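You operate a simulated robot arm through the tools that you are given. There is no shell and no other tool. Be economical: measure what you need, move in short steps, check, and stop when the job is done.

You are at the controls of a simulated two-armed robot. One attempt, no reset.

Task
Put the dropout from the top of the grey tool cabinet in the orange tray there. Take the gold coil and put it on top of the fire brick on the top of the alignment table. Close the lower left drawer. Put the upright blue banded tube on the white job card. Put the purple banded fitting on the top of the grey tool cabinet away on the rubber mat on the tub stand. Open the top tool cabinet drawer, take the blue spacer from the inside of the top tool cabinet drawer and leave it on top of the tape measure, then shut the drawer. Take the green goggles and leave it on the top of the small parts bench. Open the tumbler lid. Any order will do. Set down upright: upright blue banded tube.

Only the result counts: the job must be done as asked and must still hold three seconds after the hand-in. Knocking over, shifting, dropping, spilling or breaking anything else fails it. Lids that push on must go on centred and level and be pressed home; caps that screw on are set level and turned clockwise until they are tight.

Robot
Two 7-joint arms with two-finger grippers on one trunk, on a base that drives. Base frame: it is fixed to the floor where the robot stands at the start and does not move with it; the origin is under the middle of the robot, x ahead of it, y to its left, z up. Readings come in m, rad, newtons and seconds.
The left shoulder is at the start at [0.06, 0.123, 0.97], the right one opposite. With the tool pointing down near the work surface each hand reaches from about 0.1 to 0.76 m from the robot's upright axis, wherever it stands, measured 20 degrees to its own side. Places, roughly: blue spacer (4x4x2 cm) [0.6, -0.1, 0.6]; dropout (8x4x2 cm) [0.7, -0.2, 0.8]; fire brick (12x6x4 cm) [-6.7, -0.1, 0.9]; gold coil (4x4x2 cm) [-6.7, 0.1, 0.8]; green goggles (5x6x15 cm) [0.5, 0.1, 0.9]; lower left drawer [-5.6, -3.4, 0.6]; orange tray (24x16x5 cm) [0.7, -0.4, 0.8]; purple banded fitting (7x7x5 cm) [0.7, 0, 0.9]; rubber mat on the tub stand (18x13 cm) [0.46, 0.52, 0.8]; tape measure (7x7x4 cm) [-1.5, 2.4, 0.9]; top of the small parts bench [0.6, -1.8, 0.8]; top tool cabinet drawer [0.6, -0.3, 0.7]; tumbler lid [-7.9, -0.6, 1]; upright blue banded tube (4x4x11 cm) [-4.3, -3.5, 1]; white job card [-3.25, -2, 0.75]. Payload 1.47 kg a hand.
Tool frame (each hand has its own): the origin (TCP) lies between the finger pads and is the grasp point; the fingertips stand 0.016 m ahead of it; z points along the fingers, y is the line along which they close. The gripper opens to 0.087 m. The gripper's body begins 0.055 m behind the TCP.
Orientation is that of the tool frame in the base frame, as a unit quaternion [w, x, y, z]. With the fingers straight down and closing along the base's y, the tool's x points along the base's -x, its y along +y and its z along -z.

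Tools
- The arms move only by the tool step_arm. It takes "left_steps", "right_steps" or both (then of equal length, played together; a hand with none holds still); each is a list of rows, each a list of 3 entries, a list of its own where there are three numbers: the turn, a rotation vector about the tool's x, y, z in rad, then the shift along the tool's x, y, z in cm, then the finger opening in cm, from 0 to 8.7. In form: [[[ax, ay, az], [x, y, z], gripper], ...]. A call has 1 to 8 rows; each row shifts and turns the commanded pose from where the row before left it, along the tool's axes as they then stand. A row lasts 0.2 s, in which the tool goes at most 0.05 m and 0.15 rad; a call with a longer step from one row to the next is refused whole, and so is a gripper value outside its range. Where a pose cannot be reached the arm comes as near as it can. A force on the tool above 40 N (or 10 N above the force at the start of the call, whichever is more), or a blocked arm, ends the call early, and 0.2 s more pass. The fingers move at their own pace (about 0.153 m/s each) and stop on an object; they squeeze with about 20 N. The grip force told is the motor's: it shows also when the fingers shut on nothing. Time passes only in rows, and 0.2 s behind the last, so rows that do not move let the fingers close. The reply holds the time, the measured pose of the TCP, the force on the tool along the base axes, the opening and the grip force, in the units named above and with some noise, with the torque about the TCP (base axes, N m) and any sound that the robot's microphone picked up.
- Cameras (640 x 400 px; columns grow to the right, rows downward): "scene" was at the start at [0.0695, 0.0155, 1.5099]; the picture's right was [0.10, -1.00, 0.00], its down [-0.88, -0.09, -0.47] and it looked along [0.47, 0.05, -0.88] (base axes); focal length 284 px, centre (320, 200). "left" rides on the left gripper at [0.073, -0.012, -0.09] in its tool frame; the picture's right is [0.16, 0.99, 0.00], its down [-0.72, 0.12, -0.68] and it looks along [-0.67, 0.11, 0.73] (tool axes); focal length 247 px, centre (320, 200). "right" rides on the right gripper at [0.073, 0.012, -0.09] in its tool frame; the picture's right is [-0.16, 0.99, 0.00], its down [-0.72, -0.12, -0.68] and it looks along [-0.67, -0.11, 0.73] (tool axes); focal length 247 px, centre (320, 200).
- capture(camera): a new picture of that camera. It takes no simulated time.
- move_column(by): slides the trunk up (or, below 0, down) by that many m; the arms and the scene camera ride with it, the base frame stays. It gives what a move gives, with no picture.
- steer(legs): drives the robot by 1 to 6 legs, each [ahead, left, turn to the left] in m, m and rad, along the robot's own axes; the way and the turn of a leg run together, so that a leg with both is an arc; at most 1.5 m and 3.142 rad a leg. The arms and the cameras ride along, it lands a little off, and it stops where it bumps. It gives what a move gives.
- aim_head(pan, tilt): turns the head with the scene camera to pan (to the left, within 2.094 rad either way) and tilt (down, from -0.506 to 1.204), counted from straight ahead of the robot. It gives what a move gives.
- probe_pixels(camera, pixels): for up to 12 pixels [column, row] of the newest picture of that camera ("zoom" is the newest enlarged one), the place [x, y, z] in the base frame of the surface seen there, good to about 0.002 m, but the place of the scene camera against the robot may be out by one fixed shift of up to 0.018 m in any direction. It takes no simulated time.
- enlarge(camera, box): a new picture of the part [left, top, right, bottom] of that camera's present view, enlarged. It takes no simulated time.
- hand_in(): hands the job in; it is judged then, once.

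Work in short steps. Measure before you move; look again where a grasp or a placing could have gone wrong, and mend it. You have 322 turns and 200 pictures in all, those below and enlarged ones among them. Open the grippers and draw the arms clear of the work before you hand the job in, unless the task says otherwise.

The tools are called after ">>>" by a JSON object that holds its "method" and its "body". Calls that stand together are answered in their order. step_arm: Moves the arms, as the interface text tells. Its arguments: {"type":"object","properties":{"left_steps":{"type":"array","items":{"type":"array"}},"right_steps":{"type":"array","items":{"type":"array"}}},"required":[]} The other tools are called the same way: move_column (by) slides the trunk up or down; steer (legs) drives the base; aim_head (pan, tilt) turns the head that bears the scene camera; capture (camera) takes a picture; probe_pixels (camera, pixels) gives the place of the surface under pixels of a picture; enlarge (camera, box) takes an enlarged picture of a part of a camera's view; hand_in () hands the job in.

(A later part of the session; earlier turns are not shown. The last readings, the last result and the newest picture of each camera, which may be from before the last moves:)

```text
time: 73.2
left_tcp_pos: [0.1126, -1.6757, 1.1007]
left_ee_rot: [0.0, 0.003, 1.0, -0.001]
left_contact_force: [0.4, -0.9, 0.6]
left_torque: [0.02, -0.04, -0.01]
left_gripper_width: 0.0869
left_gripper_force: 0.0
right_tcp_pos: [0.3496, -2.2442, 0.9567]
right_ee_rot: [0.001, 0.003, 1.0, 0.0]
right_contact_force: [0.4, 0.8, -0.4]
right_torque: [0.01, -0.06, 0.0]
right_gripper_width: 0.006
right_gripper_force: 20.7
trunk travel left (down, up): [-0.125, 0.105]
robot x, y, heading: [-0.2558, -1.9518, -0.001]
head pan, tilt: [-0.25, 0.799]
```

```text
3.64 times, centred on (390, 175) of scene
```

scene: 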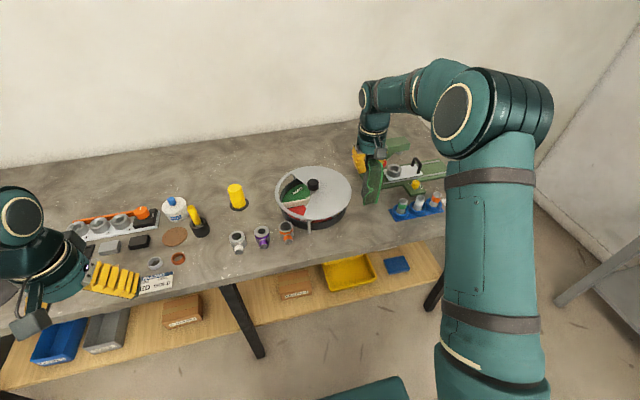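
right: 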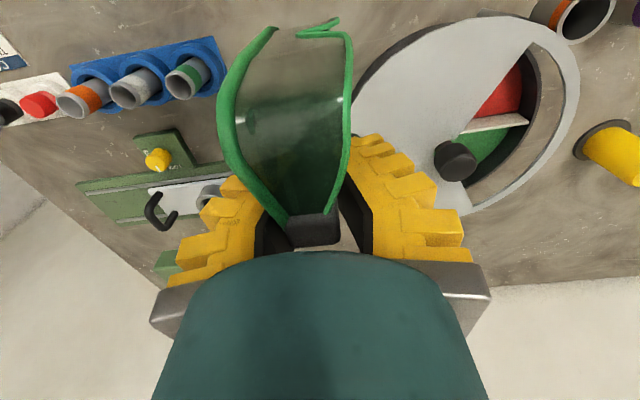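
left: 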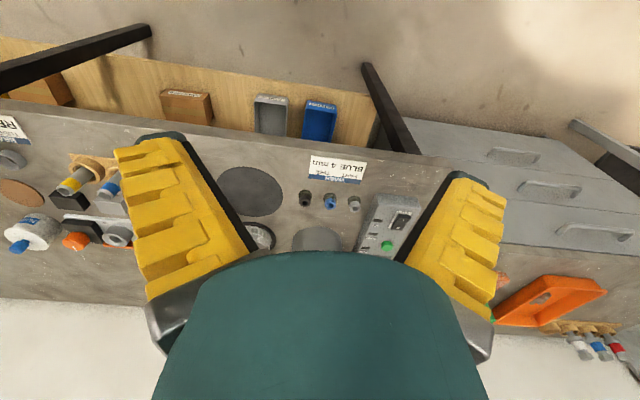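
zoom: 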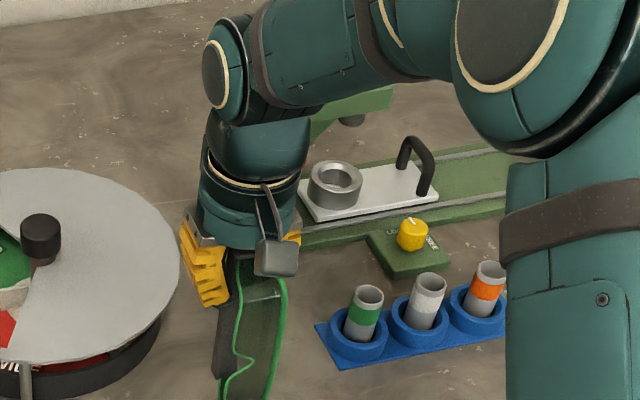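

Clear. Lower in small steps until contact.

>>> {"method": "step_arm", "body": {"right_steps": [[[0, 0, 0], [0, 0, 0.8], 0], [[0, 0, 0], [0, 0, 0.4], 0], [[0, 0, 0], [0, 0, 0.2], 0], [[0, 0, 0], [0, 0, 0], 0]]}}

```text
time: 74.2
left_tcp_pos: [0.1146, -1.6768, 1.1004]
left_ee_rot: [0.0, 0.003, 1.0, -0.001]
left_contact_force: [0.6, -0.4, 0.1]
left_torque: [-0.01, 0.02, 0.01]
left_gripper_width: 0.0869
left_gripper_force: 0.0
right_tcp_pos: [0.3499, -2.2443, 0.9433]
right_ee_rot: [0.0, 0.003, 1.0, 0.0]
right_contact_force: [-0.4, -0.3, -0.2]
right_torque: [0.0, -0.03, 0.0]
right_gripper_width: 0.0059
right_gripper_force: 20.2
trunk travel left (down, up): [-0.125, 0.105]
robot x, y, heading: [-0.2589, -1.9536, -0.007]
head pan, tilt: [-0.25, 0.799]
```

>>> {"method": "step_arm", "body": {"right_steps": [[[0, 0, 0], [0, 0, 0.2], 0], [[0, 0, 0], [0, 0, 0.2], 0], [[0, 0, 0], [0, 0, 0], 0]]}}

```text
time: 75.0
left_tcp_pos: [0.1139, -1.6756, 1.1006]
left_ee_rot: [-0.001, 0.002, 1.0, 0.0]
left_contact_force: [-0.6, 0.4, 0.5]
left_torque: [0.02, 0.0, 0.0]
left_gripper_width: 0.0866
left_gripper_force: 0.1
right_tcp_pos: [0.3505, -2.2439, 0.9388]
right_ee_rot: [0.0, 0.003, 1.0, 0.0]
right_contact_force: [0.3, -0.2, 0.0]
right_torque: [0.01, -0.04, -0.01]
right_gripper_width: 0.006
right_gripper_force: 20.2
trunk travel left (down, up): [-0.125, 0.105]
robot x, y, heading: [-0.2554, -1.955, -0.007]
head pan, tilt: [-0.25, 0.799]
```

No contact yet at TCP 0.939; the goggles may have been gripped slightly higher. I go on 2 mm at a time.

>>> {"method": "step_arm", "body": {"right_steps": [[[0, 0, 0], [0, 0, 0.2], 0], [[0, 0, 0], [0, 0, 0.2], 0], [[0, 0, 0], [0, 0, 0.1], 0], [[0, 0, 0], [0, 0, 0], 0]]}}

>>> {"method": "enlarge", "body": {"camera": "scene", "box": [340, 160, 420, 260]}}

```text
time: 76.0
left_tcp_pos: [0.1138, -1.6751, 1.1012]
left_ee_rot: [0.001, 0.003, 1.0, 0.0]
left_contact_force: [0.4, 0.2, -0.8]
left_torque: [0.04, -0.01, 0.0]
left_gripper_width: 0.0869
left_gripper_force: 0.1
right_tcp_pos: [0.351, -2.2447, 0.9354]
right_ee_rot: [0.001, 0.003, 1.0, 0.0]
right_contact_force: [3.4, -1.6, 12.5]
right_torque: [-0.01, 0.22, 0.0]
right_gripper_width: 0.0057
right_gripper_force: 20.1
trunk travel left (down, up): [-0.125, 0.105]
robot x, y, heading: [-0.258, -1.9508, -0.006]
head pan, tilt: [-0.25, 0.799]
```

```text
4.00 times, centred on (380, 210) of scene
```

zoom: 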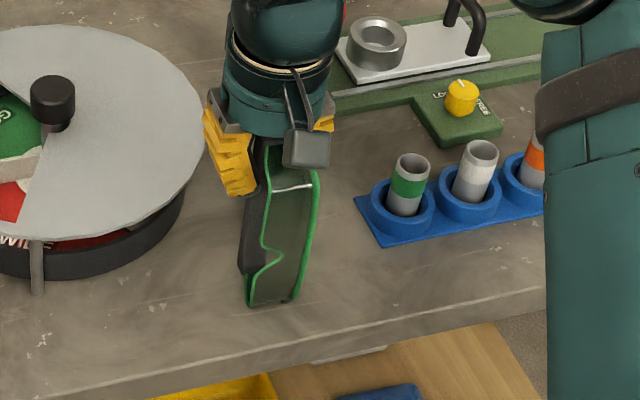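

Contact at 12.5 N. I ease 1 mm up, then open partially and rise.

>>> {"method": "step_arm", "body": {"right_steps": [[[0, 0, 0], [0, 0, -0.1], 0], [[0, 0, 0], [0, 0, 0], 1.5], [[0, 0, 0], [0, 0, 0], 3], [[0, 0, 0], [0, 0, 0], 3.5], [[0, 0, 0], [0, 0, 0], 3.5]]}}

>>> {"method": "capture", "body": {"camera": "right"}}

>>> {"method": "enlarge", "body": {"camera": "scene", "box": [340, 160, 420, 260]}}

```text
time: 77.2
left_tcp_pos: [0.1124, -1.6765, 1.1013]
left_ee_rot: [0.0, 0.002, 1.0, -0.001]
left_contact_force: [0.3, 0.2, 0.0]
left_torque: [0.02, 0.01, -0.04]
left_gripper_width: 0.087
left_gripper_force: 0.1
right_tcp_pos: [0.3511, -2.2445, 0.9347]
right_ee_rot: [0.0, 0.003, 1.0, 0.0]
right_contact_force: [-0.2, 2.6, 4.6]
right_torque: [0.19, 0.08, -0.03]
right_gripper_width: 0.0383
right_gripper_force: 1.2
trunk travel left (down, up): [-0.125, 0.105]
robot x, y, heading: [-0.2582, -1.9551, -0.006]
head pan, tilt: [-0.25, 0.799]
```

```text
142 pictures are left
```

right: 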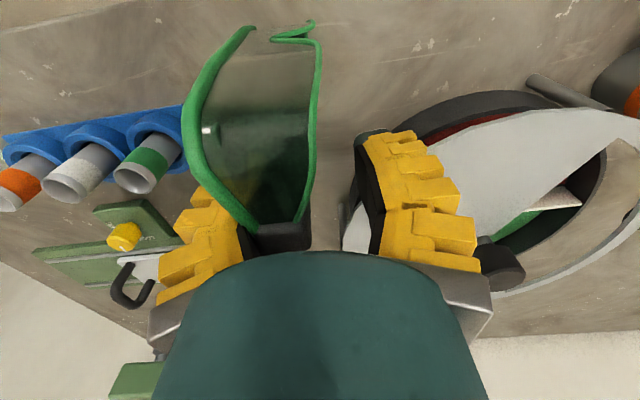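

```text
4.00 times, centred on (380, 210) of scene
```

zoom: 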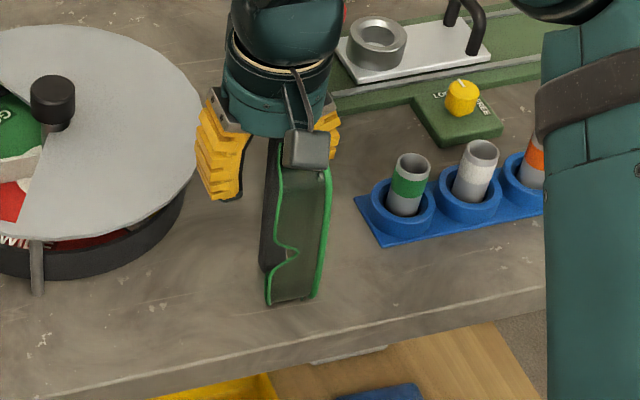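

The −y finger dragged the goggles slightly. I close a little, recentre the hand 4 mm toward −y, and raise it carefully.

>>> {"method": "step_arm", "body": {"right_steps": [[[0, 0, 0], [0, -0.6, 0], 3.5], [[0, 0, 0], [-0.5, 0, 0], 3.5], [[0, 0, 0], [0, 0, 0], 3.5]]}}

>>> {"method": "capture", "body": {"camera": "right"}}

```text
time: 78.0
left_tcp_pos: [0.1131, -1.6748, 1.1007]
left_ee_rot: [0.0, 0.002, 1.0, -0.001]
left_contact_force: [-0.9, 0.0, -0.2]
left_torque: [0.02, -0.02, 0.01]
left_gripper_width: 0.0871
left_gripper_force: 0.0
right_tcp_pos: [0.3551, -2.2514, 0.9364]
right_ee_rot: [0.001, 0.003, 1.0, 0.001]
right_contact_force: [-0.9, 0.7, 5.8]
right_torque: [0.06, 0.28, -0.05]
right_gripper_width: 0.04
right_gripper_force: 2.4
trunk travel left (down, up): [-0.125, 0.105]
robot x, y, heading: [-0.2576, -1.9515, -0.004]
head pan, tilt: [-0.25, 0.799]
```

```text
140 pictures are left
```

right: 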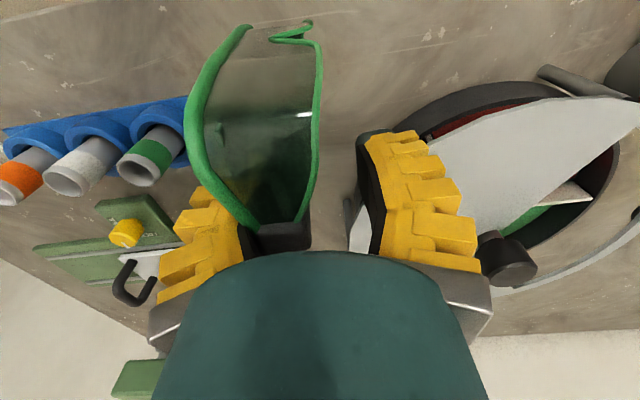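

The goggles followed the hand, so something is hooked on the −y finger. I raise 1 cm and see.

>>> {"method": "step_arm", "body": {"right_steps": [[[0, 0, 0], [0, 0, -0.5], 3.5], [[0, 0, 0], [0, 0, -0.5], 3.5], [[0, 0, 0], [0, 0, 0], 3.5]]}}

>>> {"method": "capture", "body": {"camera": "right"}}

>>> {"method": "enlarge", "body": {"camera": "scene", "box": [340, 160, 420, 260]}}

```text
time: 78.8
left_tcp_pos: [0.1129, -1.6755, 1.1016]
left_ee_rot: [0.001, 0.002, 1.0, 0.0]
left_contact_force: [0.3, 0.3, -0.3]
left_torque: [0.02, 0.01, -0.02]
left_gripper_width: 0.0871
left_gripper_force: 0.0
right_tcp_pos: [0.3552, -2.2511, 0.945]
right_ee_rot: [0.0, 0.003, 1.0, 0.0]
right_contact_force: [0.5, -0.6, -0.3]
right_torque: [0.03, -0.04, 0.0]
right_gripper_width: 0.042
right_gripper_force: 4.2
trunk travel left (down, up): [-0.125, 0.105]
robot x, y, heading: [-0.2586, -1.9486, -0.008]
head pan, tilt: [-0.25, 0.799]
```

```text
139 pictures are left
```

right: 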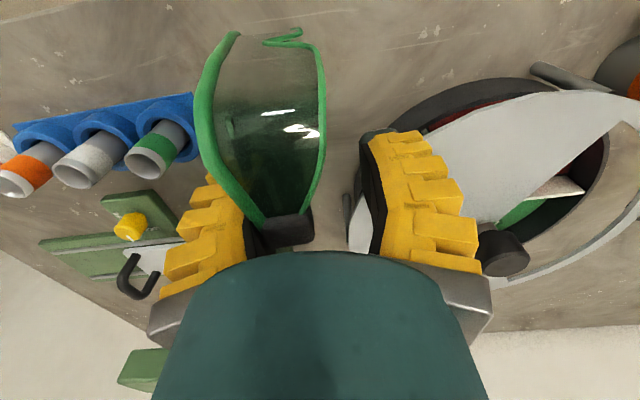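

```text
4.00 times, centred on (380, 210) of scene
```

zoom: 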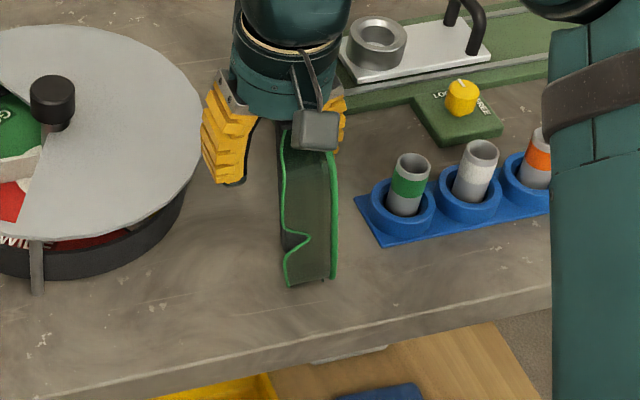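

>>> {"method": "probe_pixels", "body": {"camera": "zoom", "pixels": [[288, 282], [331, 275], [310, 270], [285, 240], [300, 150], [335, 200], [287, 140]]}}

>>> {"method": "probe_pixels", "body": {"camera": "right", "pixels": [[290, 225], [268, 232], [310, 230], [200, 100], [322, 100], [290, 36], [235, 38]]}}

```text
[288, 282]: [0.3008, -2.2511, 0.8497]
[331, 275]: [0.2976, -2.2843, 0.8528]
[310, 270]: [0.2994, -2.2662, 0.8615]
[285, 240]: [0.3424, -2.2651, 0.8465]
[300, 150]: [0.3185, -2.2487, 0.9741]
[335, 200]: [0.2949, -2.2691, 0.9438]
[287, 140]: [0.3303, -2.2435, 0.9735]
```

```text
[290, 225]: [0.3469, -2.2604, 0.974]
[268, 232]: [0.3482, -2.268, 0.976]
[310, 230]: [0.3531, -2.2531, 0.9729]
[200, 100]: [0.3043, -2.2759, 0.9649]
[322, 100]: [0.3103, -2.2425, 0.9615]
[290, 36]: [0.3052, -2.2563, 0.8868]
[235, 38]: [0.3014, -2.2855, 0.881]
```

Top at 0.974 = resting height, standing free. I raise 1 cm more at a time then clear.

>>> {"method": "step_arm", "body": {"right_steps": [[[0, 0, 0], [0, -0.6, 0], 5], [[0, 0, 0], [0, 0, -1], 5], [[0, 0, 0], [0, 0, -1.5], 5], [[0, 0, 0], [0, 0, -2], 5], [[0, 0, 0], [0, 0, -3], 5], [[0, 0, 0], [0, 0, -4], 5]]}}

>>> {"method": "capture", "body": {"camera": "right"}}

```text
time: 80.2
left_tcp_pos: [0.1131, -1.6752, 1.1015]
left_ee_rot: [0.0, 0.003, 1.0, 0.001]
left_contact_force: [-0.1, 0.2, 0.0]
left_torque: [-0.01, -0.04, 0.01]
left_gripper_width: 0.0868
left_gripper_force: 0.1
right_tcp_pos: [0.3555, -2.2558, 1.0606]
right_ee_rot: [0.0, 0.003, 1.0, -0.001]
right_contact_force: [0.1, 0.1, -0.8]
right_torque: [0.03, 0.0, -0.02]
right_gripper_width: 0.0566
right_gripper_force: 4.1
trunk travel left (down, up): [-0.125, 0.105]
robot x, y, heading: [-0.2571, -1.9525, -0.005]
head pan, tilt: [-0.25, 0.799]
```

```text
137 pictures are left
```

right: 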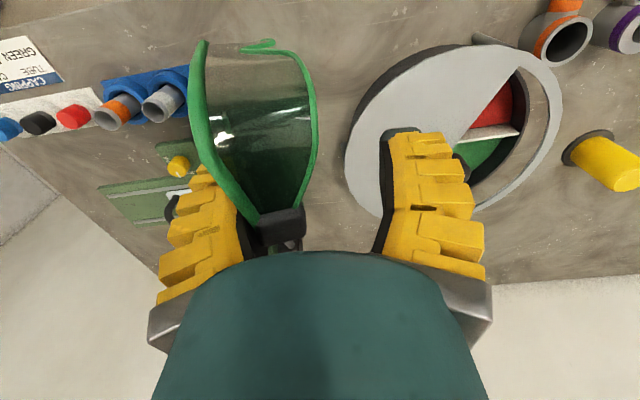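

The goggles hang hooked on the −y finger (green edge in front of it). I re-grip the bar fully in the air and shift +y 2 cm before setting down again.

>>> {"method": "step_arm", "body": {"right_steps": [[[0, 0, 0], [0, 0, 0], 2.5], [[0, 0, 0], [0, 0, 0], 0], [[0, 0, 0], [0, 0, 0], 0], [[0, 0, 0], [0, 0, 0], 0], [[0, 0, 0], [0, 2, 0], 0], [[0, 0, 0], [0, 0, 0], 0]]}}

>>> {"method": "capture", "body": {"camera": "right"}}

>>> {"method": "enlarge", "body": {"camera": "scene", "box": [330, 140, 430, 240]}}

```text
time: 81.6
left_tcp_pos: [0.1134, -1.6763, 1.1009]
left_ee_rot: [0.0, 0.004, 1.0, 0.0]
left_contact_force: [-0.5, 0.3, 0.1]
left_torque: [0.01, -0.02, 0.01]
left_gripper_width: 0.0864
left_gripper_force: 0.0
right_tcp_pos: [0.3563, -2.2358, 1.0596]
right_ee_rot: [-0.001, 0.004, 1.0, 0.001]
right_contact_force: [0.2, 0.8, -1.3]
right_torque: [0.04, -0.06, 0.0]
right_gripper_width: 0.009
right_gripper_force: 20.2
trunk travel left (down, up): [-0.125, 0.105]
robot x, y, heading: [-0.2597, -1.9531, -0.006]
head pan, tilt: [-0.25, 0.799]
```

```text
136 pictures are left
```

right: 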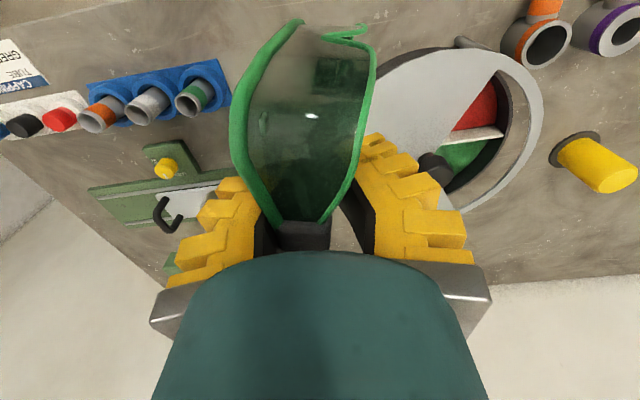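

```text
4.00 times, centred on (380, 190) of scene
```

zoom: 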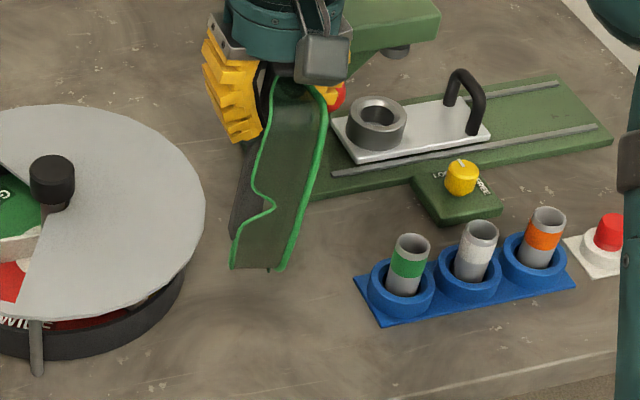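

The goggles now lean; I measure their tilt by probing top and bottom edges.

>>> {"method": "probe_pixels", "body": {"camera": "right", "pixels": [[302, 228], [280, 230], [326, 230], [235, 130], [372, 90], [300, 24], [362, 28], [345, 38]]}}

>>> {"method": "probe_pixels", "body": {"camera": "zoom", "pixels": [[236, 264], [280, 268], [258, 255], [290, 90], [238, 225]]}}

```text
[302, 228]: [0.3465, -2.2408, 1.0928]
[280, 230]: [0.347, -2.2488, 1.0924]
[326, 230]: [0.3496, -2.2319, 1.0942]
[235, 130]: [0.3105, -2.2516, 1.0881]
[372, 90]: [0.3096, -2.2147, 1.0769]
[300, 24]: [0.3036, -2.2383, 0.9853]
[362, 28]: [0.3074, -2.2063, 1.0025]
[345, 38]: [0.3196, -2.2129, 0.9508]
```

```text
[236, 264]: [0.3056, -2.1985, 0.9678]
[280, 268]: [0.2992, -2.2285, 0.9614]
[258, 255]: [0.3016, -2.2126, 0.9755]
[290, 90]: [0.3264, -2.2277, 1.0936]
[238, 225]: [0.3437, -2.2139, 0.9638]
```

Tilt ≈0.17 rad about x. I rotate the tool to right it, and lower to just above contact.

>>> {"method": "step_arm", "body": {"right_steps": [[[0.085, 0, 0], [0, 0, 0], 0], [[0.08, 0, 0], [0, 0, 0], 0], [[0, 0, 0], [0, 0, 0], 0]]}}

>>> {"method": "capture", "body": {"camera": "right"}}

>>> {"method": "probe_pixels", "body": {"camera": "right", "pixels": [[302, 228], [280, 230], [326, 230], [300, 24], [362, 28], [345, 38]]}}

>>> {"method": "enlarge", "body": {"camera": "scene", "box": [330, 140, 430, 240]}}

```text
time: 82.4
left_tcp_pos: [0.1152, -1.6756, 1.1009]
left_ee_rot: [0.0, 0.003, 1.0, 0.0]
left_contact_force: [0.3, 0.1, 0.0]
left_torque: [0.0, -0.01, 0.04]
left_gripper_width: 0.0872
left_gripper_force: 0.1
right_tcp_pos: [0.3551, -2.2365, 1.0602]
right_ee_rot: [0.0, 0.004, 0.997, -0.083]
right_contact_force: [0.4, 0.3, 0.9]
right_torque: [0.01, 0.0, -0.01]
right_gripper_width: 0.0091
right_gripper_force: 19.9
trunk travel left (down, up): [-0.125, 0.105]
robot x, y, heading: [-0.2538, -1.9533, -0.006]
head pan, tilt: [-0.25, 0.799]
```

```text
134 pictures are left
```

right: 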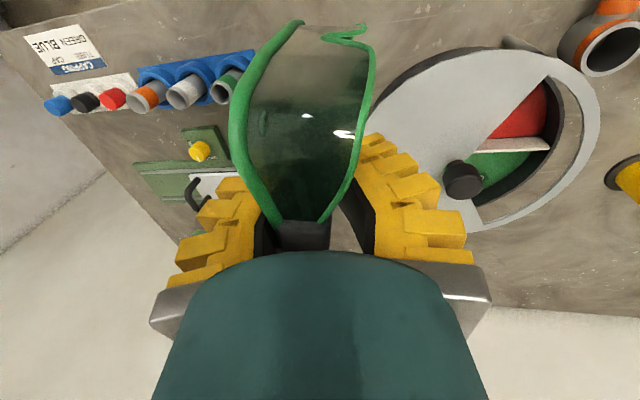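

```text
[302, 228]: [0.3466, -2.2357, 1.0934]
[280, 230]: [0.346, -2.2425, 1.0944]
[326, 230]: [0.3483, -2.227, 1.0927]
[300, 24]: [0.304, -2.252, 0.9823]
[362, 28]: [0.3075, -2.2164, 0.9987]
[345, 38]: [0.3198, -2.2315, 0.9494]
```

```text
4.00 times, centred on (380, 190) of scene
```

zoom: 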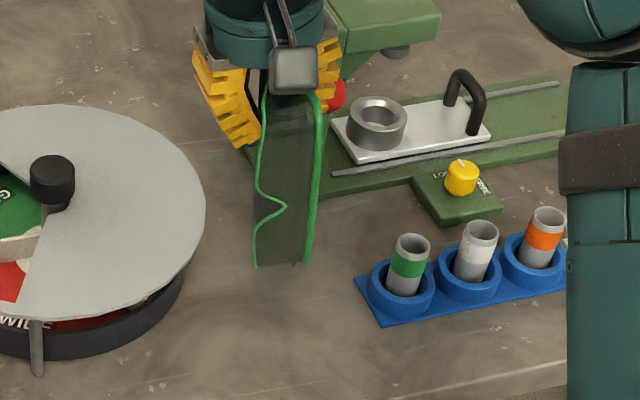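

Upright now. I lower 11 cm straight down (tool y 0.164, z 0.986 per cm), then feel for contact.

>>> {"method": "step_arm", "body": {"right_steps": [[[0, 0, 0], [0, 0.66, 3.95], 0], [[0, 0, 0], [0, 0.66, 3.95], 0], [[0, 0, 0], [0, 0.5, 2.95], 0], [[0, 0, 0], [0, 0.1, 0.5], 0], [[0, 0, 0], [0, 0, 0.2], 0], [[0, 0, 0], [0, 0, 0.2], 0], [[0, 0, 0], [0, 0, 0], 0]]}}

```text
time: 84.0
left_tcp_pos: [0.1139, -1.6765, 1.1015]
left_ee_rot: [0.001, 0.003, 1.0, 0.0]
left_contact_force: [0.7, -0.3, -0.5]
left_torque: [-0.02, 0.0, 0.0]
left_gripper_width: 0.087
left_gripper_force: 0.1
right_tcp_pos: [0.3561, -2.2367, 0.9419]
right_ee_rot: [0.0, 0.004, 0.997, -0.083]
right_contact_force: [-0.9, 0.5, -0.4]
right_torque: [-0.02, 0.0, -0.03]
right_gripper_width: 0.0092
right_gripper_force: 19.8
trunk travel left (down, up): [-0.125, 0.105]
robot x, y, heading: [-0.2568, -1.9543, -0.006]
head pan, tilt: [-0.25, 0.799]
```

Still free; I continue in 2 mm steps.

>>> {"method": "step_arm", "body": {"right_steps": [[[0, 0, 0], [0, 0, 0.2], 0], [[0, 0, 0], [0, 0, 0.2], 0], [[0, 0, 0], [0, 0, 0.1], 0], [[0, 0, 0], [0, 0, 0], 0]]}}

```text
time: 85.0
left_tcp_pos: [0.1134, -1.6754, 1.1008]
left_ee_rot: [0.0, 0.002, 1.0, 0.0]
left_contact_force: [-0.4, -0.4, 0.0]
left_torque: [0.0, 0.02, -0.01]
left_gripper_width: 0.0869
left_gripper_force: 0.0
right_tcp_pos: [0.3554, -2.2367, 0.9367]
right_ee_rot: [0.002, 0.004, 0.997, -0.083]
right_contact_force: [-0.1, -0.6, 3.2]
right_torque: [0.05, 0.16, -0.02]
right_gripper_width: 0.009
right_gripper_force: 19.9
trunk travel left (down, up): [-0.125, 0.105]
robot x, y, heading: [-0.2582, -1.9511, -0.006]
head pan, tilt: [-0.25, 0.799]
```

Light contact (3 N). I open only slightly and slide the hand 1.2 cm forward (+x), away from the lens edge.

>>> {"method": "step_arm", "body": {"right_steps": [[[0, 0, 0], [0, 0, 0], 1.2], [[0, 0, 0], [0, 0, 0], 1.2], [[0, 0, 0], [-0.4, 0, 0], 1.2], [[0, 0, 0], [-0.4, 0, 0], 1.2], [[0, 0, 0], [-0.4, 0, 0], 1.2], [[0, 0, 0], [0, 0, 0], 1.2]]}}

>>> {"method": "capture", "body": {"camera": "right"}}

>>> {"method": "probe_pixels", "body": {"camera": "right", "pixels": [[302, 228], [290, 232], [318, 230], [300, 24], [345, 38]]}}

```text
time: 86.4
left_tcp_pos: [0.1133, -1.6757, 1.1003]
left_ee_rot: [0.0, 0.003, 1.0, 0.0]
left_contact_force: [0.6, -0.6, -1.0]
left_torque: [-0.02, -0.02, 0.01]
left_gripper_width: 0.0869
left_gripper_force: 0.1
right_tcp_pos: [0.3676, -2.2371, 0.938]
right_ee_rot: [0.0, 0.003, 0.997, -0.082]
right_contact_force: [0.1, 1.1, 0.9]
right_torque: [0.03, 0.1, -0.03]
right_gripper_width: 0.0185
right_gripper_force: 4.6
trunk travel left (down, up): [-0.125, 0.105]
robot x, y, heading: [-0.2613, -1.9524, -0.006]
head pan, tilt: [-0.25, 0.799]
```

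```text
132 pictures are left
```

right: 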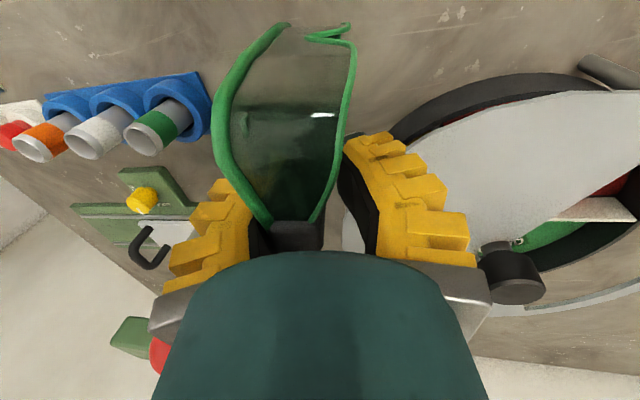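

```text
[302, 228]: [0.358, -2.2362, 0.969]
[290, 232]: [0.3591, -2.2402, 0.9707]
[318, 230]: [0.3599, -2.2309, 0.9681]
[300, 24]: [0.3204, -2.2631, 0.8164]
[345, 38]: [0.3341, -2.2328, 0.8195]
```

The goggles came along, so contact remains at this gap. I open a bit more in place and check.

>>> {"method": "step_arm", "body": {"right_steps": [[[0, 0, 0], [0, 0, 0], 2], [[0, 0, 0], [0, 0, 0], 2], [[0, 0, 0], [0, 0, 0], 2]]}}

>>> {"method": "enlarge", "body": {"camera": "right", "box": [180, 90, 420, 260]}}

>>> {"method": "probe_pixels", "body": {"camera": "right", "pixels": [[302, 228], [290, 232], [318, 230], [300, 24], [345, 38]]}}

```text
time: 87.2
left_tcp_pos: [0.1129, -1.6753, 1.101]
left_ee_rot: [0.0, 0.003, 1.0, 0.0]
left_contact_force: [-0.6, 1.7, 0.4]
left_torque: [-0.01, 0.01, 0.0]
left_gripper_width: 0.087
left_gripper_force: 0.1
right_tcp_pos: [0.3678, -2.2372, 0.9368]
right_ee_rot: [0.0, 0.003, 0.997, -0.082]
right_contact_force: [-0.5, 0.9, 2.7]
right_torque: [0.09, 0.12, -0.02]
right_gripper_width: 0.0256
right_gripper_force: 3.5
trunk travel left (down, up): [-0.125, 0.105]
robot x, y, heading: [-0.2597, -1.9493, -0.006]
head pan, tilt: [-0.25, 0.799]
```

```text
2.35 times, centred on (300, 175) of right
```

zoom: 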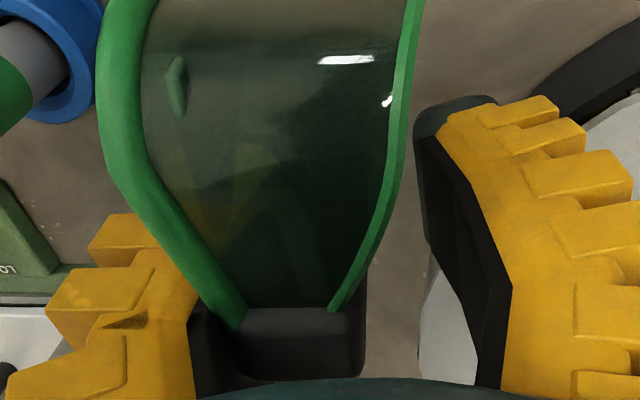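

```text
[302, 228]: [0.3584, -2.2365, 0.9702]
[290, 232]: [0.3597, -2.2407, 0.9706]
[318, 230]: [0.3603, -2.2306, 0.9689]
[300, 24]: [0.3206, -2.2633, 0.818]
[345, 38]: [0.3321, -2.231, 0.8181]
```

>>> {"method": "step_arm", "body": {"right_steps": [[[0, 0, 0], [0, -0.1, -0.5], 2], [[0, 0, 0], [0, -0.1, -0.5], 2], [[0, 0, 0], [0, 0, 0], 2]]}}

>>> {"method": "enlarge", "body": {"camera": "right", "box": [180, 90, 420, 260]}}

>>> {"method": "probe_pixels", "body": {"camera": "zoom", "pixels": [[300, 330], [260, 350], [350, 350], [300, 370], [110, 100], [410, 100]]}}

```text
time: 88.0
left_tcp_pos: [0.113, -1.6753, 1.1011]
left_ee_rot: [0.0, 0.002, 1.0, 0.0]
left_contact_force: [0.5, -0.1, -0.6]
left_torque: [0.0, 0.0, -0.01]
left_gripper_width: 0.0875
left_gripper_force: 0.1
right_tcp_pos: [0.3671, -2.2383, 0.9463]
right_ee_rot: [-0.001, 0.004, 0.996, -0.084]
right_contact_force: [-1.0, -0.2, -0.2]
right_torque: [0.03, 0.01, -0.02]
right_gripper_width: 0.0268
right_gripper_force: 4.3
trunk travel left (down, up): [-0.125, 0.105]
robot x, y, heading: [-0.2583, -1.9516, -0.008]
head pan, tilt: [-0.25, 0.799]
```

```text
2.35 times, centred on (300, 175) of right
```

zoom: 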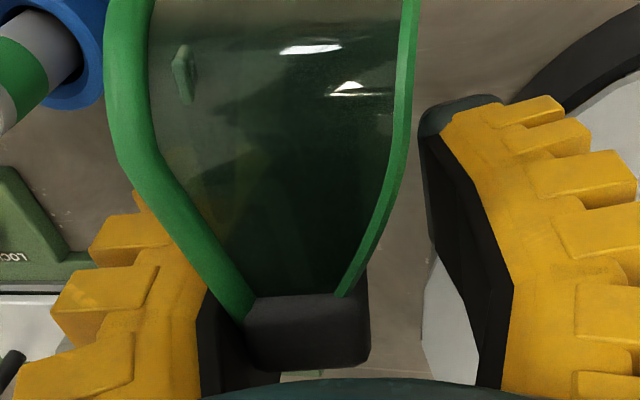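

```text
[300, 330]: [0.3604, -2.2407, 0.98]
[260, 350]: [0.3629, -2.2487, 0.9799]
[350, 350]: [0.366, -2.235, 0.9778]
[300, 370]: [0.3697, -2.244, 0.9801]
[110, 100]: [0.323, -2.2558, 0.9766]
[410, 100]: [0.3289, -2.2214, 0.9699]
```

The goggles cling to the −y finger. I take a detailed look from the head camera to understand how they are hooked.

>>> {"method": "enlarge", "body": {"camera": "scene", "box": [350, 150, 410, 220]}}

>>> {"method": "step_arm", "body": {"left_steps": [[[0, 0, 0], [-3.5, -3.5, 0], 8.7], [[0, 0, 0], [-3.5, -3.5, 0], 8.7], [[0, 0, 0], [-3.5, -3.5, 0], 8.7], [[0, 0, 0], [-3.5, -3.5, 0], 8.7], [[0, 0, 0], [0, -4.5, 0], 8.7]]}}

>>> {"method": "capture", "body": {"camera": "left"}}

```text
5.71 times, centred on (380, 185) of scene
```

zoom: 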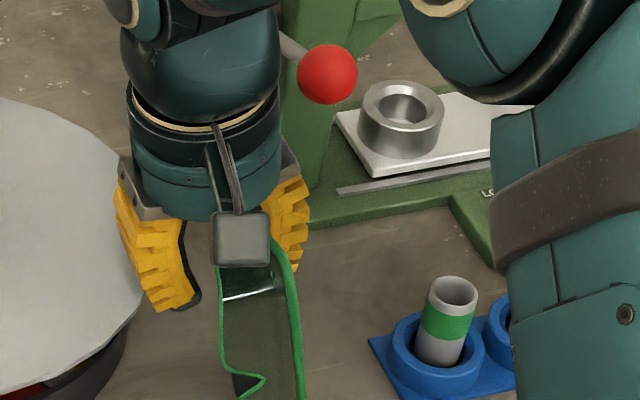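

```text
time: 89.2
left_tcp_pos: [0.2529, -1.8635, 1.1007]
left_ee_rot: [0.0, 0.003, 1.0, 0.0]
left_contact_force: [0.4, -0.5, -0.4]
left_torque: [0.01, 0.01, -0.01]
left_gripper_width: 0.0871
left_gripper_force: 0.0
right_tcp_pos: [0.3664, -2.2383, 0.9468]
right_ee_rot: [-0.001, 0.004, 0.997, -0.082]
right_contact_force: [0.6, -0.4, 0.0]
right_torque: [0.05, 0.01, 0.02]
right_gripper_width: 0.027
right_gripper_force: 5.2
trunk travel left (down, up): [-0.125, 0.105]
robot x, y, heading: [-0.2633, -1.9518, -0.006]
head pan, tilt: [-0.25, 0.799]
```

```text
128 pictures are left
```

left: 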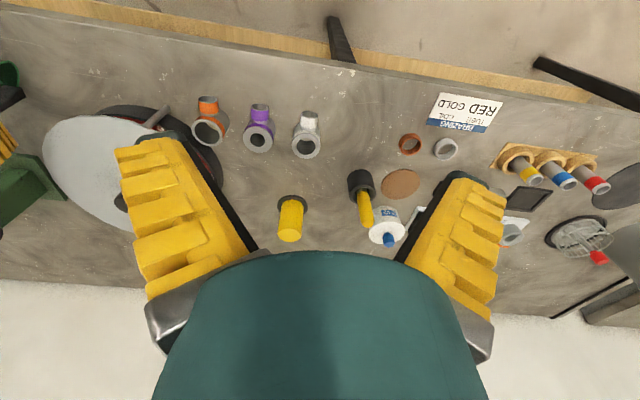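

I turn the left wrist camera toward the goggles (yaw −90°) for a side view.

>>> {"method": "step_arm", "body": {"left_steps": [[[0, 0, 0.145], [0, 0, 0], 8.7], [[0, 0, 0.145], [0, 0, 0], 8.7], [[0, 0, 0.145], [0, 0, 0], 8.7], [[0, 0, 0.145], [0, 0, 0], 8.7], [[0, 0, 0.145], [0, 0, 0], 8.7], [[0, 0, 0.145], [0, 0, 0], 8.7], [[0, 0, 0.145], [0, 0, 0], 8.7], [[0, 0, 0.145], [0, 0, 0], 8.7]]}}

>>> {"method": "step_arm", "body": {"left_steps": [[[0, 0, 0.145], [0, 0, 0], 8.7], [[0, 0, 0.145], [0, 0, 0], 8.7], [[0, 0, 0.12], [0, 0, 0], 8.7]]}}

>>> {"method": "capture", "body": {"camera": "left"}}

```text
time: 91.0
left_tcp_pos: [0.254, -1.8605, 1.101]
left_ee_rot: [0.0, 0.552, 0.834, 0.0]
left_contact_force: [-0.2, -0.7, -0.5]
left_torque: [0.0, 0.01, 0.0]
left_gripper_width: 0.087
left_gripper_force: 0.1
right_tcp_pos: [0.3667, -2.2377, 0.9467]
right_ee_rot: [0.0, 0.003, 0.997, -0.083]
right_contact_force: [0.5, 0.0, 0.1]
right_torque: [0.03, 0.0, -0.03]
right_gripper_width: 0.0272
right_gripper_force: 4.8
trunk travel left (down, up): [-0.125, 0.105]
robot x, y, heading: [-0.2593, -1.954, -0.005]
head pan, tilt: [-0.25, 0.799]
```

```text
time: 91.8
left_tcp_pos: [0.2532, -1.8601, 1.1]
left_ee_rot: [0.0, 0.71, 0.705, 0.0]
left_contact_force: [0.1, 0.2, -0.4]
left_torque: [-0.03, -0.01, -0.02]
left_gripper_width: 0.087
left_gripper_force: 0.0
right_tcp_pos: [0.3679, -2.2375, 0.9471]
right_ee_rot: [0.0, 0.003, 0.997, -0.082]
right_contact_force: [-0.1, 0.0, -0.3]
right_torque: [0.01, 0.02, 0.0]
right_gripper_width: 0.0269
right_gripper_force: 5.1
trunk travel left (down, up): [-0.125, 0.105]
robot x, y, heading: [-0.2589, -1.9534, -0.004]
head pan, tilt: [-0.25, 0.799]
```

```text
127 pictures are left
```

left: 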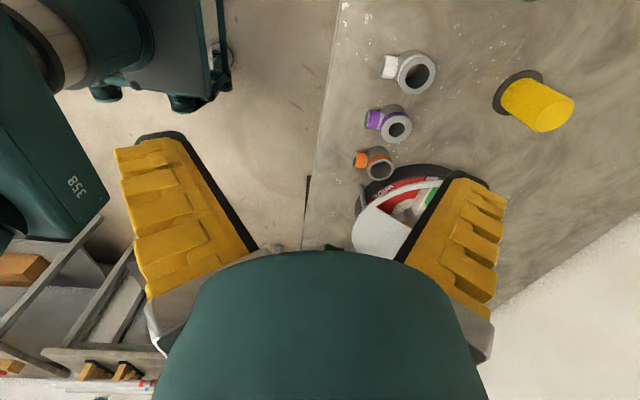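

The goggles are hidden by the hand; I pitch the left hand toward them so its camera sees them from the side.

>>> {"method": "step_arm", "body": {"left_steps": [[[0, -0.15, 0], [0, 0, 0], 8.7], [[0, -0.15, 0], [0, 0, 0], 8.7], [[0, -0.15, 0], [0, 0, 0], 8.7], [[0, -0.15, 0], [0, 0, 0], 8.7], [[0, -0.15, 0], [0, 0, 0], 8.7], [[0, -0.15, 0], [0, 0, 0], 8.7], [[0, -0.15, 0], [0, 0, 0], 8.7]]}}

>>> {"method": "capture", "body": {"camera": "left"}}

```text
time: 93.4
left_tcp_pos: [0.2526, -1.8609, 1.1002]
left_ee_rot: [0.354, 0.614, 0.609, -0.356]
left_contact_force: [0.0, -0.2, -1.2]
left_torque: [-0.01, -0.02, 0.04]
left_gripper_width: 0.0872
left_gripper_force: 0.1
right_tcp_pos: [0.3678, -2.2373, 0.9465]
right_ee_rot: [0.0, 0.003, 0.997, -0.083]
right_contact_force: [0.6, 0.2, -0.3]
right_torque: [0.0, -0.02, 0.03]
right_gripper_width: 0.027
right_gripper_force: 4.6
trunk travel left (down, up): [-0.125, 0.105]
robot x, y, heading: [-0.259, -1.9557, -0.006]
head pan, tilt: [-0.25, 0.799]
```

```text
126 pictures are left
```

left: 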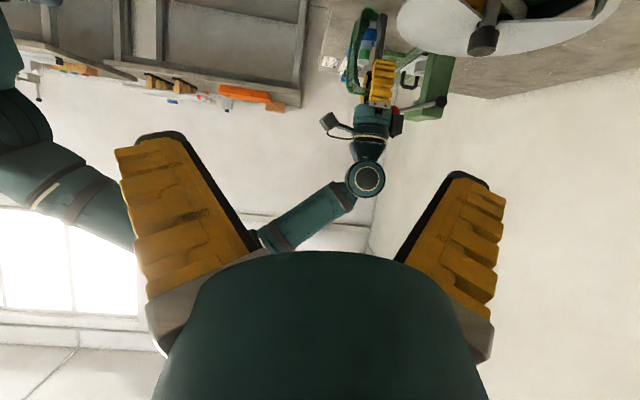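

Goggles and right fingers are at px (370,60) (upside-down view). I enlarge.

>>> {"method": "enlarge", "body": {"camera": "left", "box": [320, 0, 420, 120]}}

```text
3.33 times, centred on (370, 60) of left
```

zoom: 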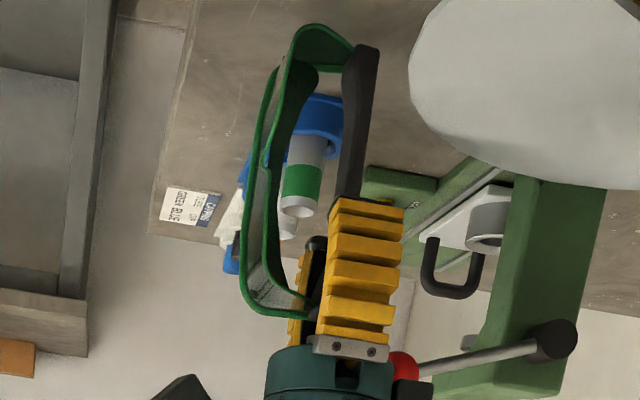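

Seen from the side, the fingers straddle the temple bar; with the hand tilted the bar jams between them. I set down again, open to 4 cm and look from here.

>>> {"method": "step_arm", "body": {"right_steps": [[[0, 0, 0], [0, 0.1, 0.5], 2], [[0, 0, 0], [0, 0.1, 0.5], 2], [[0, 0, 0], [0, 0, 0.1], 2], [[0, 0, 0], [0, 0, 0], 4], [[0, 0, 0], [0, 0, 0], 4]]}}

>>> {"method": "enlarge", "body": {"camera": "left", "box": [320, 0, 420, 120]}}

>>> {"method": "capture", "body": {"camera": "right"}}

```text
time: 94.6
left_tcp_pos: [0.2512, -1.8608, 1.102]
left_ee_rot: [0.353, 0.614, 0.61, -0.355]
left_contact_force: [0.0, 1.1, 0.0]
left_torque: [-0.03, -0.01, -0.03]
left_gripper_width: 0.087
left_gripper_force: 0.0
right_tcp_pos: [0.3669, -2.2383, 0.9352]
right_ee_rot: [0.0, 0.002, 0.997, -0.082]
right_contact_force: [1.2, 1.6, 5.4]
right_torque: [0.08, 0.27, -0.02]
right_gripper_width: 0.0437
right_gripper_force: 1.0
trunk travel left (down, up): [-0.125, 0.105]
robot x, y, heading: [-0.2587, -1.9517, -0.004]
head pan, tilt: [-0.25, 0.799]
```

```text
3.33 times, centred on (370, 60) of left
```

zoom: 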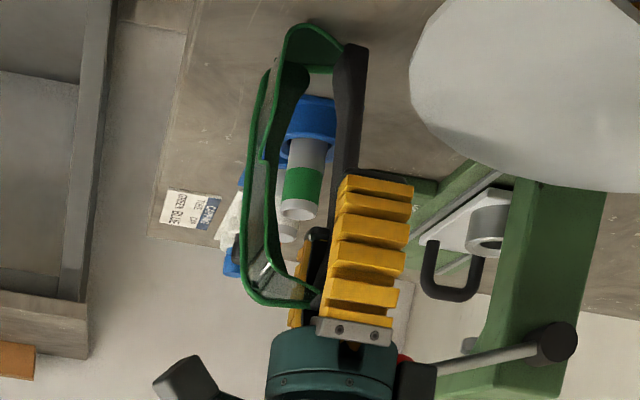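

```text
123 pictures are left
```

right: 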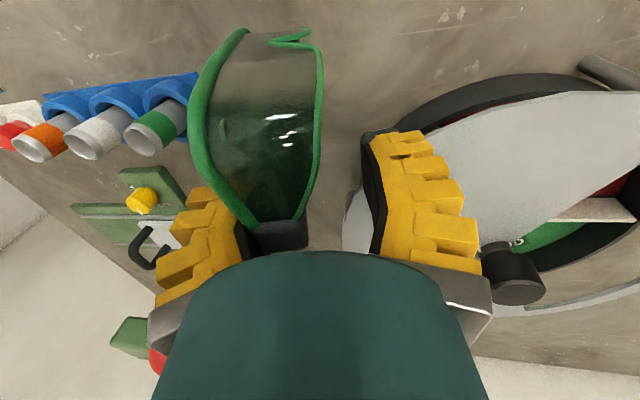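

I think the −y finger's front corner sits in the V between the green edge and the bar (it narrows upward). I float it: move hand +y 5 mm, then slide +x, watching the forces.

>>> {"method": "step_arm", "body": {"right_steps": [[[0, 0, 0], [0, 0.3, 0.05], 4], [[0, 0, 0], [0, 0.2, 0], 4], [[0, 0, 0], [0, 0, 0], 4]]}}

>>> {"method": "capture", "body": {"camera": "right"}}

>>> {"method": "probe_pixels", "body": {"camera": "right", "pixels": [[280, 232], [262, 232], [302, 230], [245, 215], [232, 195], [235, 230], [200, 160]]}}

```text
time: 95.4
left_tcp_pos: [0.2517, -1.8611, 1.1009]
left_ee_rot: [0.354, 0.613, 0.61, -0.355]
left_contact_force: [0.2, -0.6, -0.3]
left_torque: [0.03, -0.03, 0.02]
left_gripper_width: 0.0868
left_gripper_force: 0.1
right_tcp_pos: [0.3677, -2.2326, 0.9356]
right_ee_rot: [0.001, 0.003, 0.997, -0.083]
right_contact_force: [3.5, 1.2, 11.3]
right_torque: [-0.18, 0.23, -0.02]
right_gripper_width: 0.0466
right_gripper_force: 3.1
trunk travel left (down, up): [-0.125, 0.105]
robot x, y, heading: [-0.2596, -1.9533, -0.004]
head pan, tilt: [-0.25, 0.799]
```

```text
122 pictures are left
```

right: 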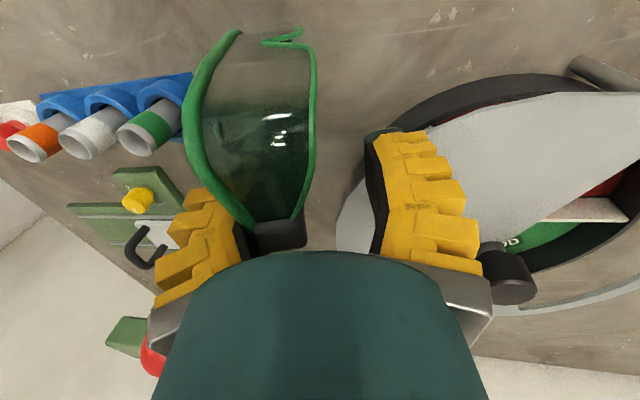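

```text
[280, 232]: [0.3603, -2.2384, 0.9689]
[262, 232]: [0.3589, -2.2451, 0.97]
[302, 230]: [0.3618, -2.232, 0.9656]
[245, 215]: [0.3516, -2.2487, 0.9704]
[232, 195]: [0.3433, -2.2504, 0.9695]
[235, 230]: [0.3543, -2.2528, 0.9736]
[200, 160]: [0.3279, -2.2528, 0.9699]
```

The hand can't shed the goggles safely alone. Plan: re-grip with the right, lift clear, take them with the left hand from the side (across lens and bar), and release the right in the air. First re-grip and lift.

>>> {"method": "step_arm", "body": {"right_steps": [[[0, 0, 0], [0, -0.4, -0.1], 2], [[0, 0, 0], [0, 0, 0], 0], [[0, 0, 0], [0, 0, 0], 0], [[0, 0, 0], [0, 0, 0], 0], [[0, 0, 0], [0, -0.6, -4], 0], [[0, 0, 0], [0, -0.6, -4], 0], [[0, 0, 0], [0, -0.6, -4], 0], [[0, 0, 0], [0, 0, 0], 0]]}}

>>> {"method": "enlarge", "body": {"camera": "left", "box": [290, 0, 450, 150]}}

>>> {"method": "capture", "body": {"camera": "scene"}}

```text
time: 97.2
left_tcp_pos: [0.2529, -1.8611, 1.0997]
left_ee_rot: [0.353, 0.613, 0.611, -0.355]
left_contact_force: [0.0, -0.2, 0.0]
left_torque: [0.05, 0.0, -0.02]
left_gripper_width: 0.0871
left_gripper_force: 0.0
right_tcp_pos: [0.3677, -2.2359, 1.0569]
right_ee_rot: [-0.001, 0.003, 0.997, -0.082]
right_contact_force: [0.0, 1.2, -1.5]
right_torque: [0.01, -0.02, -0.02]
right_gripper_width: 0.0072
right_gripper_force: 20.1
trunk travel left (down, up): [-0.125, 0.105]
robot x, y, heading: [-0.2565, -1.9497, -0.008]
head pan, tilt: [-0.25, 0.799]
```

```text
2.67 times, centred on (370, 75) of left
```

zoom: 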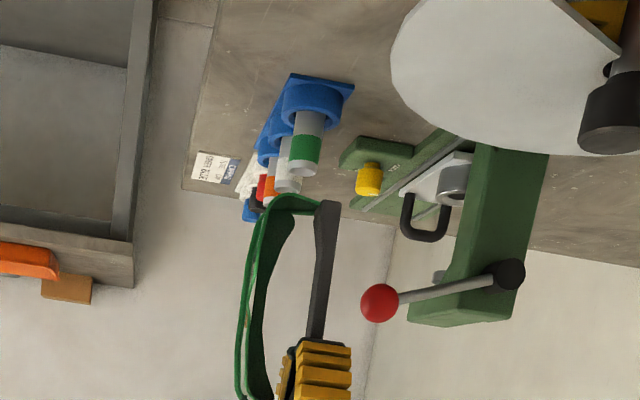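

```text
120 pictures are left
```

scene: 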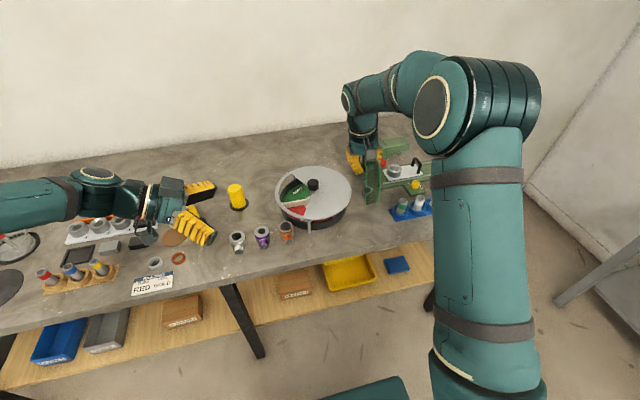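

Goggles re-gripped and lifted. I bring the right hand nearer (x −7, y +9 cm) and send the left hand to a stand-off pose beside the goggles.

>>> {"method": "step_arm", "body": {"left_steps": [[[0, 0, 0], [-0.9, 0.36, 3.76], 8.7], [[0, 0, 0], [-0.9, 0.36, 3.76], 8.7], [[0, 0, 0], [-0.9, 0.36, 3.76], 8.7], [[0, 0, 0], [-0.9, 0.36, 3.76], 8.7], [[0, 0, 0], [0, 0, 0], 8.7]], "right_steps": [[[0, 0, 0], [2.3, 2.83, -0.47], 0], [[0, 0, 0], [2.3, 2.83, -0.47], 0], [[0, 0, 0], [2.3, 2.83, -0.47], 0], [[0, 0, 0], [0, 0, 0], 0], [[0, 0, 0], [0, 0, 0], 0]]}}

>>> {"method": "capture", "body": {"camera": "left"}}

>>> {"method": "capture", "body": {"camera": "right"}}

```text
time: 98.4
left_tcp_pos: [0.2665, -2.0089, 1.0577]
left_ee_rot: [0.354, 0.613, 0.61, -0.355]
left_contact_force: [-0.6, -0.2, 0.4]
left_torque: [-0.03, -0.02, 0.01]
left_gripper_width: 0.087
left_gripper_force: 0.0
right_tcp_pos: [0.2971, -2.1469, 1.0568]
right_ee_rot: [0.001, 0.004, 0.997, -0.083]
right_contact_force: [-0.4, 1.4, -0.2]
right_torque: [-0.01, -0.02, 0.0]
right_gripper_width: 0.0074
right_gripper_force: 20.3
trunk travel left (down, up): [-0.125, 0.105]
robot x, y, heading: [-0.2588, -1.9524, -0.007]
head pan, tilt: [-0.25, 0.799]
```

```text
119 pictures are left
```

left: 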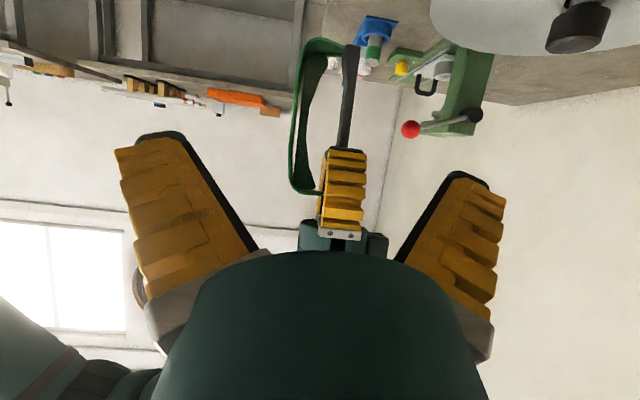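

```text
118 pictures are left
```

right: 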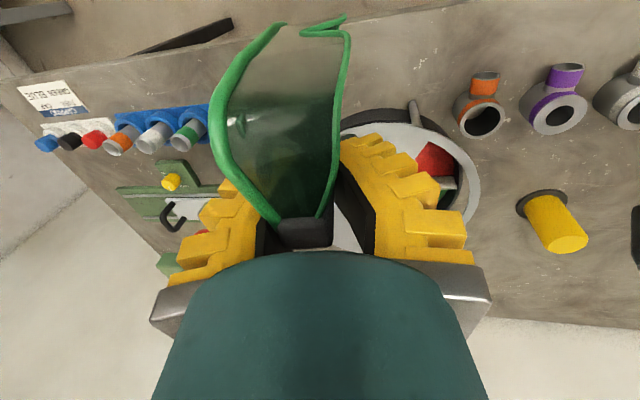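

Goggles in left view: lens edge x≈px 292–325, bar ≈350, bottom at row 45. I probe them.

>>> {"method": "probe_pixels", "body": {"camera": "left", "pixels": [[292, 140], [301, 90], [312, 48], [335, 47], [350, 60], [347, 100], [344, 140], [318, 100], [294, 180], [345, 165], [345, 235]]}}

>>> {"method": "enlarge", "body": {"camera": "left", "box": [260, 20, 400, 250]}}

```text
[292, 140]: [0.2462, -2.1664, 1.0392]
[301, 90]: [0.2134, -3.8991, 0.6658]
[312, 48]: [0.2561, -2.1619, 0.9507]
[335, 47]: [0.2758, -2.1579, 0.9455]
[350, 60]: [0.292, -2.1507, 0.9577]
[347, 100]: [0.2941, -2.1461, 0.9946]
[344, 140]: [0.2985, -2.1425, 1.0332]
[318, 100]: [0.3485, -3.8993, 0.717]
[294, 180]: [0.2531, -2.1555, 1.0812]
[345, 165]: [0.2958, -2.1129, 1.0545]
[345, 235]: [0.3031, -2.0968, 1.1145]
```

```text
1.74 times, centred on (330, 135) of left
```

zoom: 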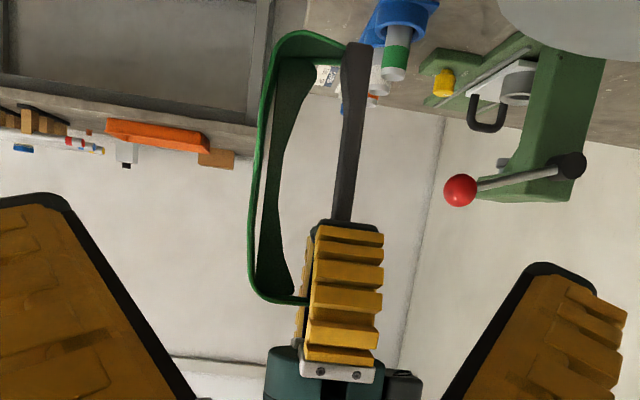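

I approach with the left hand along its axis to put its fingers around lens and bar at z≈0.985, then look.

>>> {"method": "step_arm", "body": {"left_steps": [[[0, 0, 0], [-0.75, 0.2, 4], 8.7], [[0, 0, 0], [-0.75, 0.2, 4], 8.7], [[0, 0, 0], [0, 0, 4.5], 8.7], [[0, 0, 0], [0, 0, 3], 8.7], [[0, 0, 0], [0, 0, 0], 8.7]]}}

>>> {"method": "capture", "body": {"camera": "left"}}

>>> {"method": "capture", "body": {"camera": "right"}}

```text
time: 99.5
left_tcp_pos: [0.2711, -2.1481, 0.9989]
left_ee_rot: [0.355, 0.615, 0.609, -0.354]
left_contact_force: [-1.3, 3.3, -0.8]
left_torque: [-0.21, -0.17, 0.13]
left_gripper_width: 0.087
left_gripper_force: 0.1
right_tcp_pos: [0.2988, -2.1596, 1.0541]
right_ee_rot: [-0.001, 0.01, 0.996, -0.089]
right_contact_force: [1.1, -2.2, -1.4]
right_torque: [0.07, 0.01, -0.02]
right_gripper_width: 0.0066
right_gripper_force: 19.8
trunk travel left (down, up): [-0.125, 0.105]
robot x, y, heading: [-0.2589, -1.9495, -0.006]
head pan, tilt: [-0.25, 0.799]
stopped in row 5 (right hand): the force on the tool passed its limit at 54 N (the readings are from after the stop); the commanded pose is now the measured one
```

```text
116 pictures are left
```

left: 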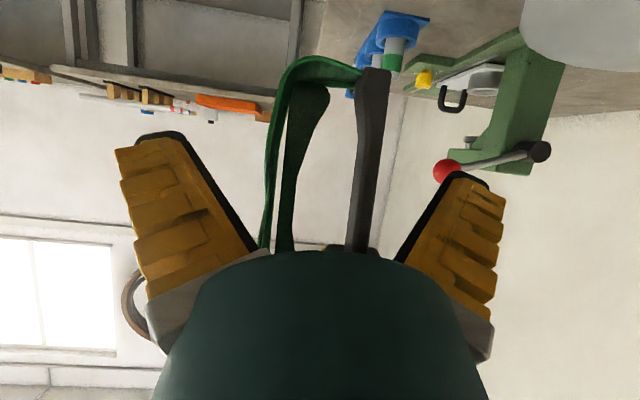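

```text
115 pictures are left
```

right: 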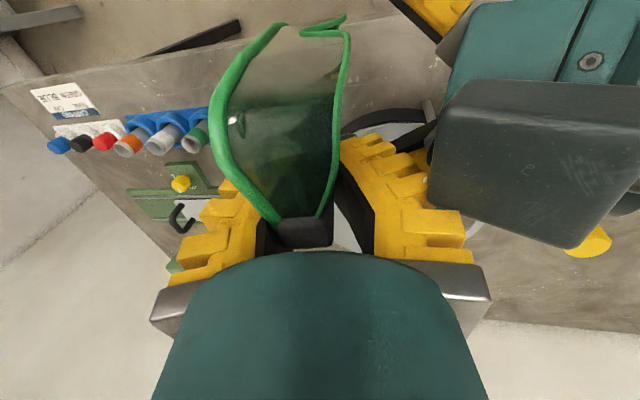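

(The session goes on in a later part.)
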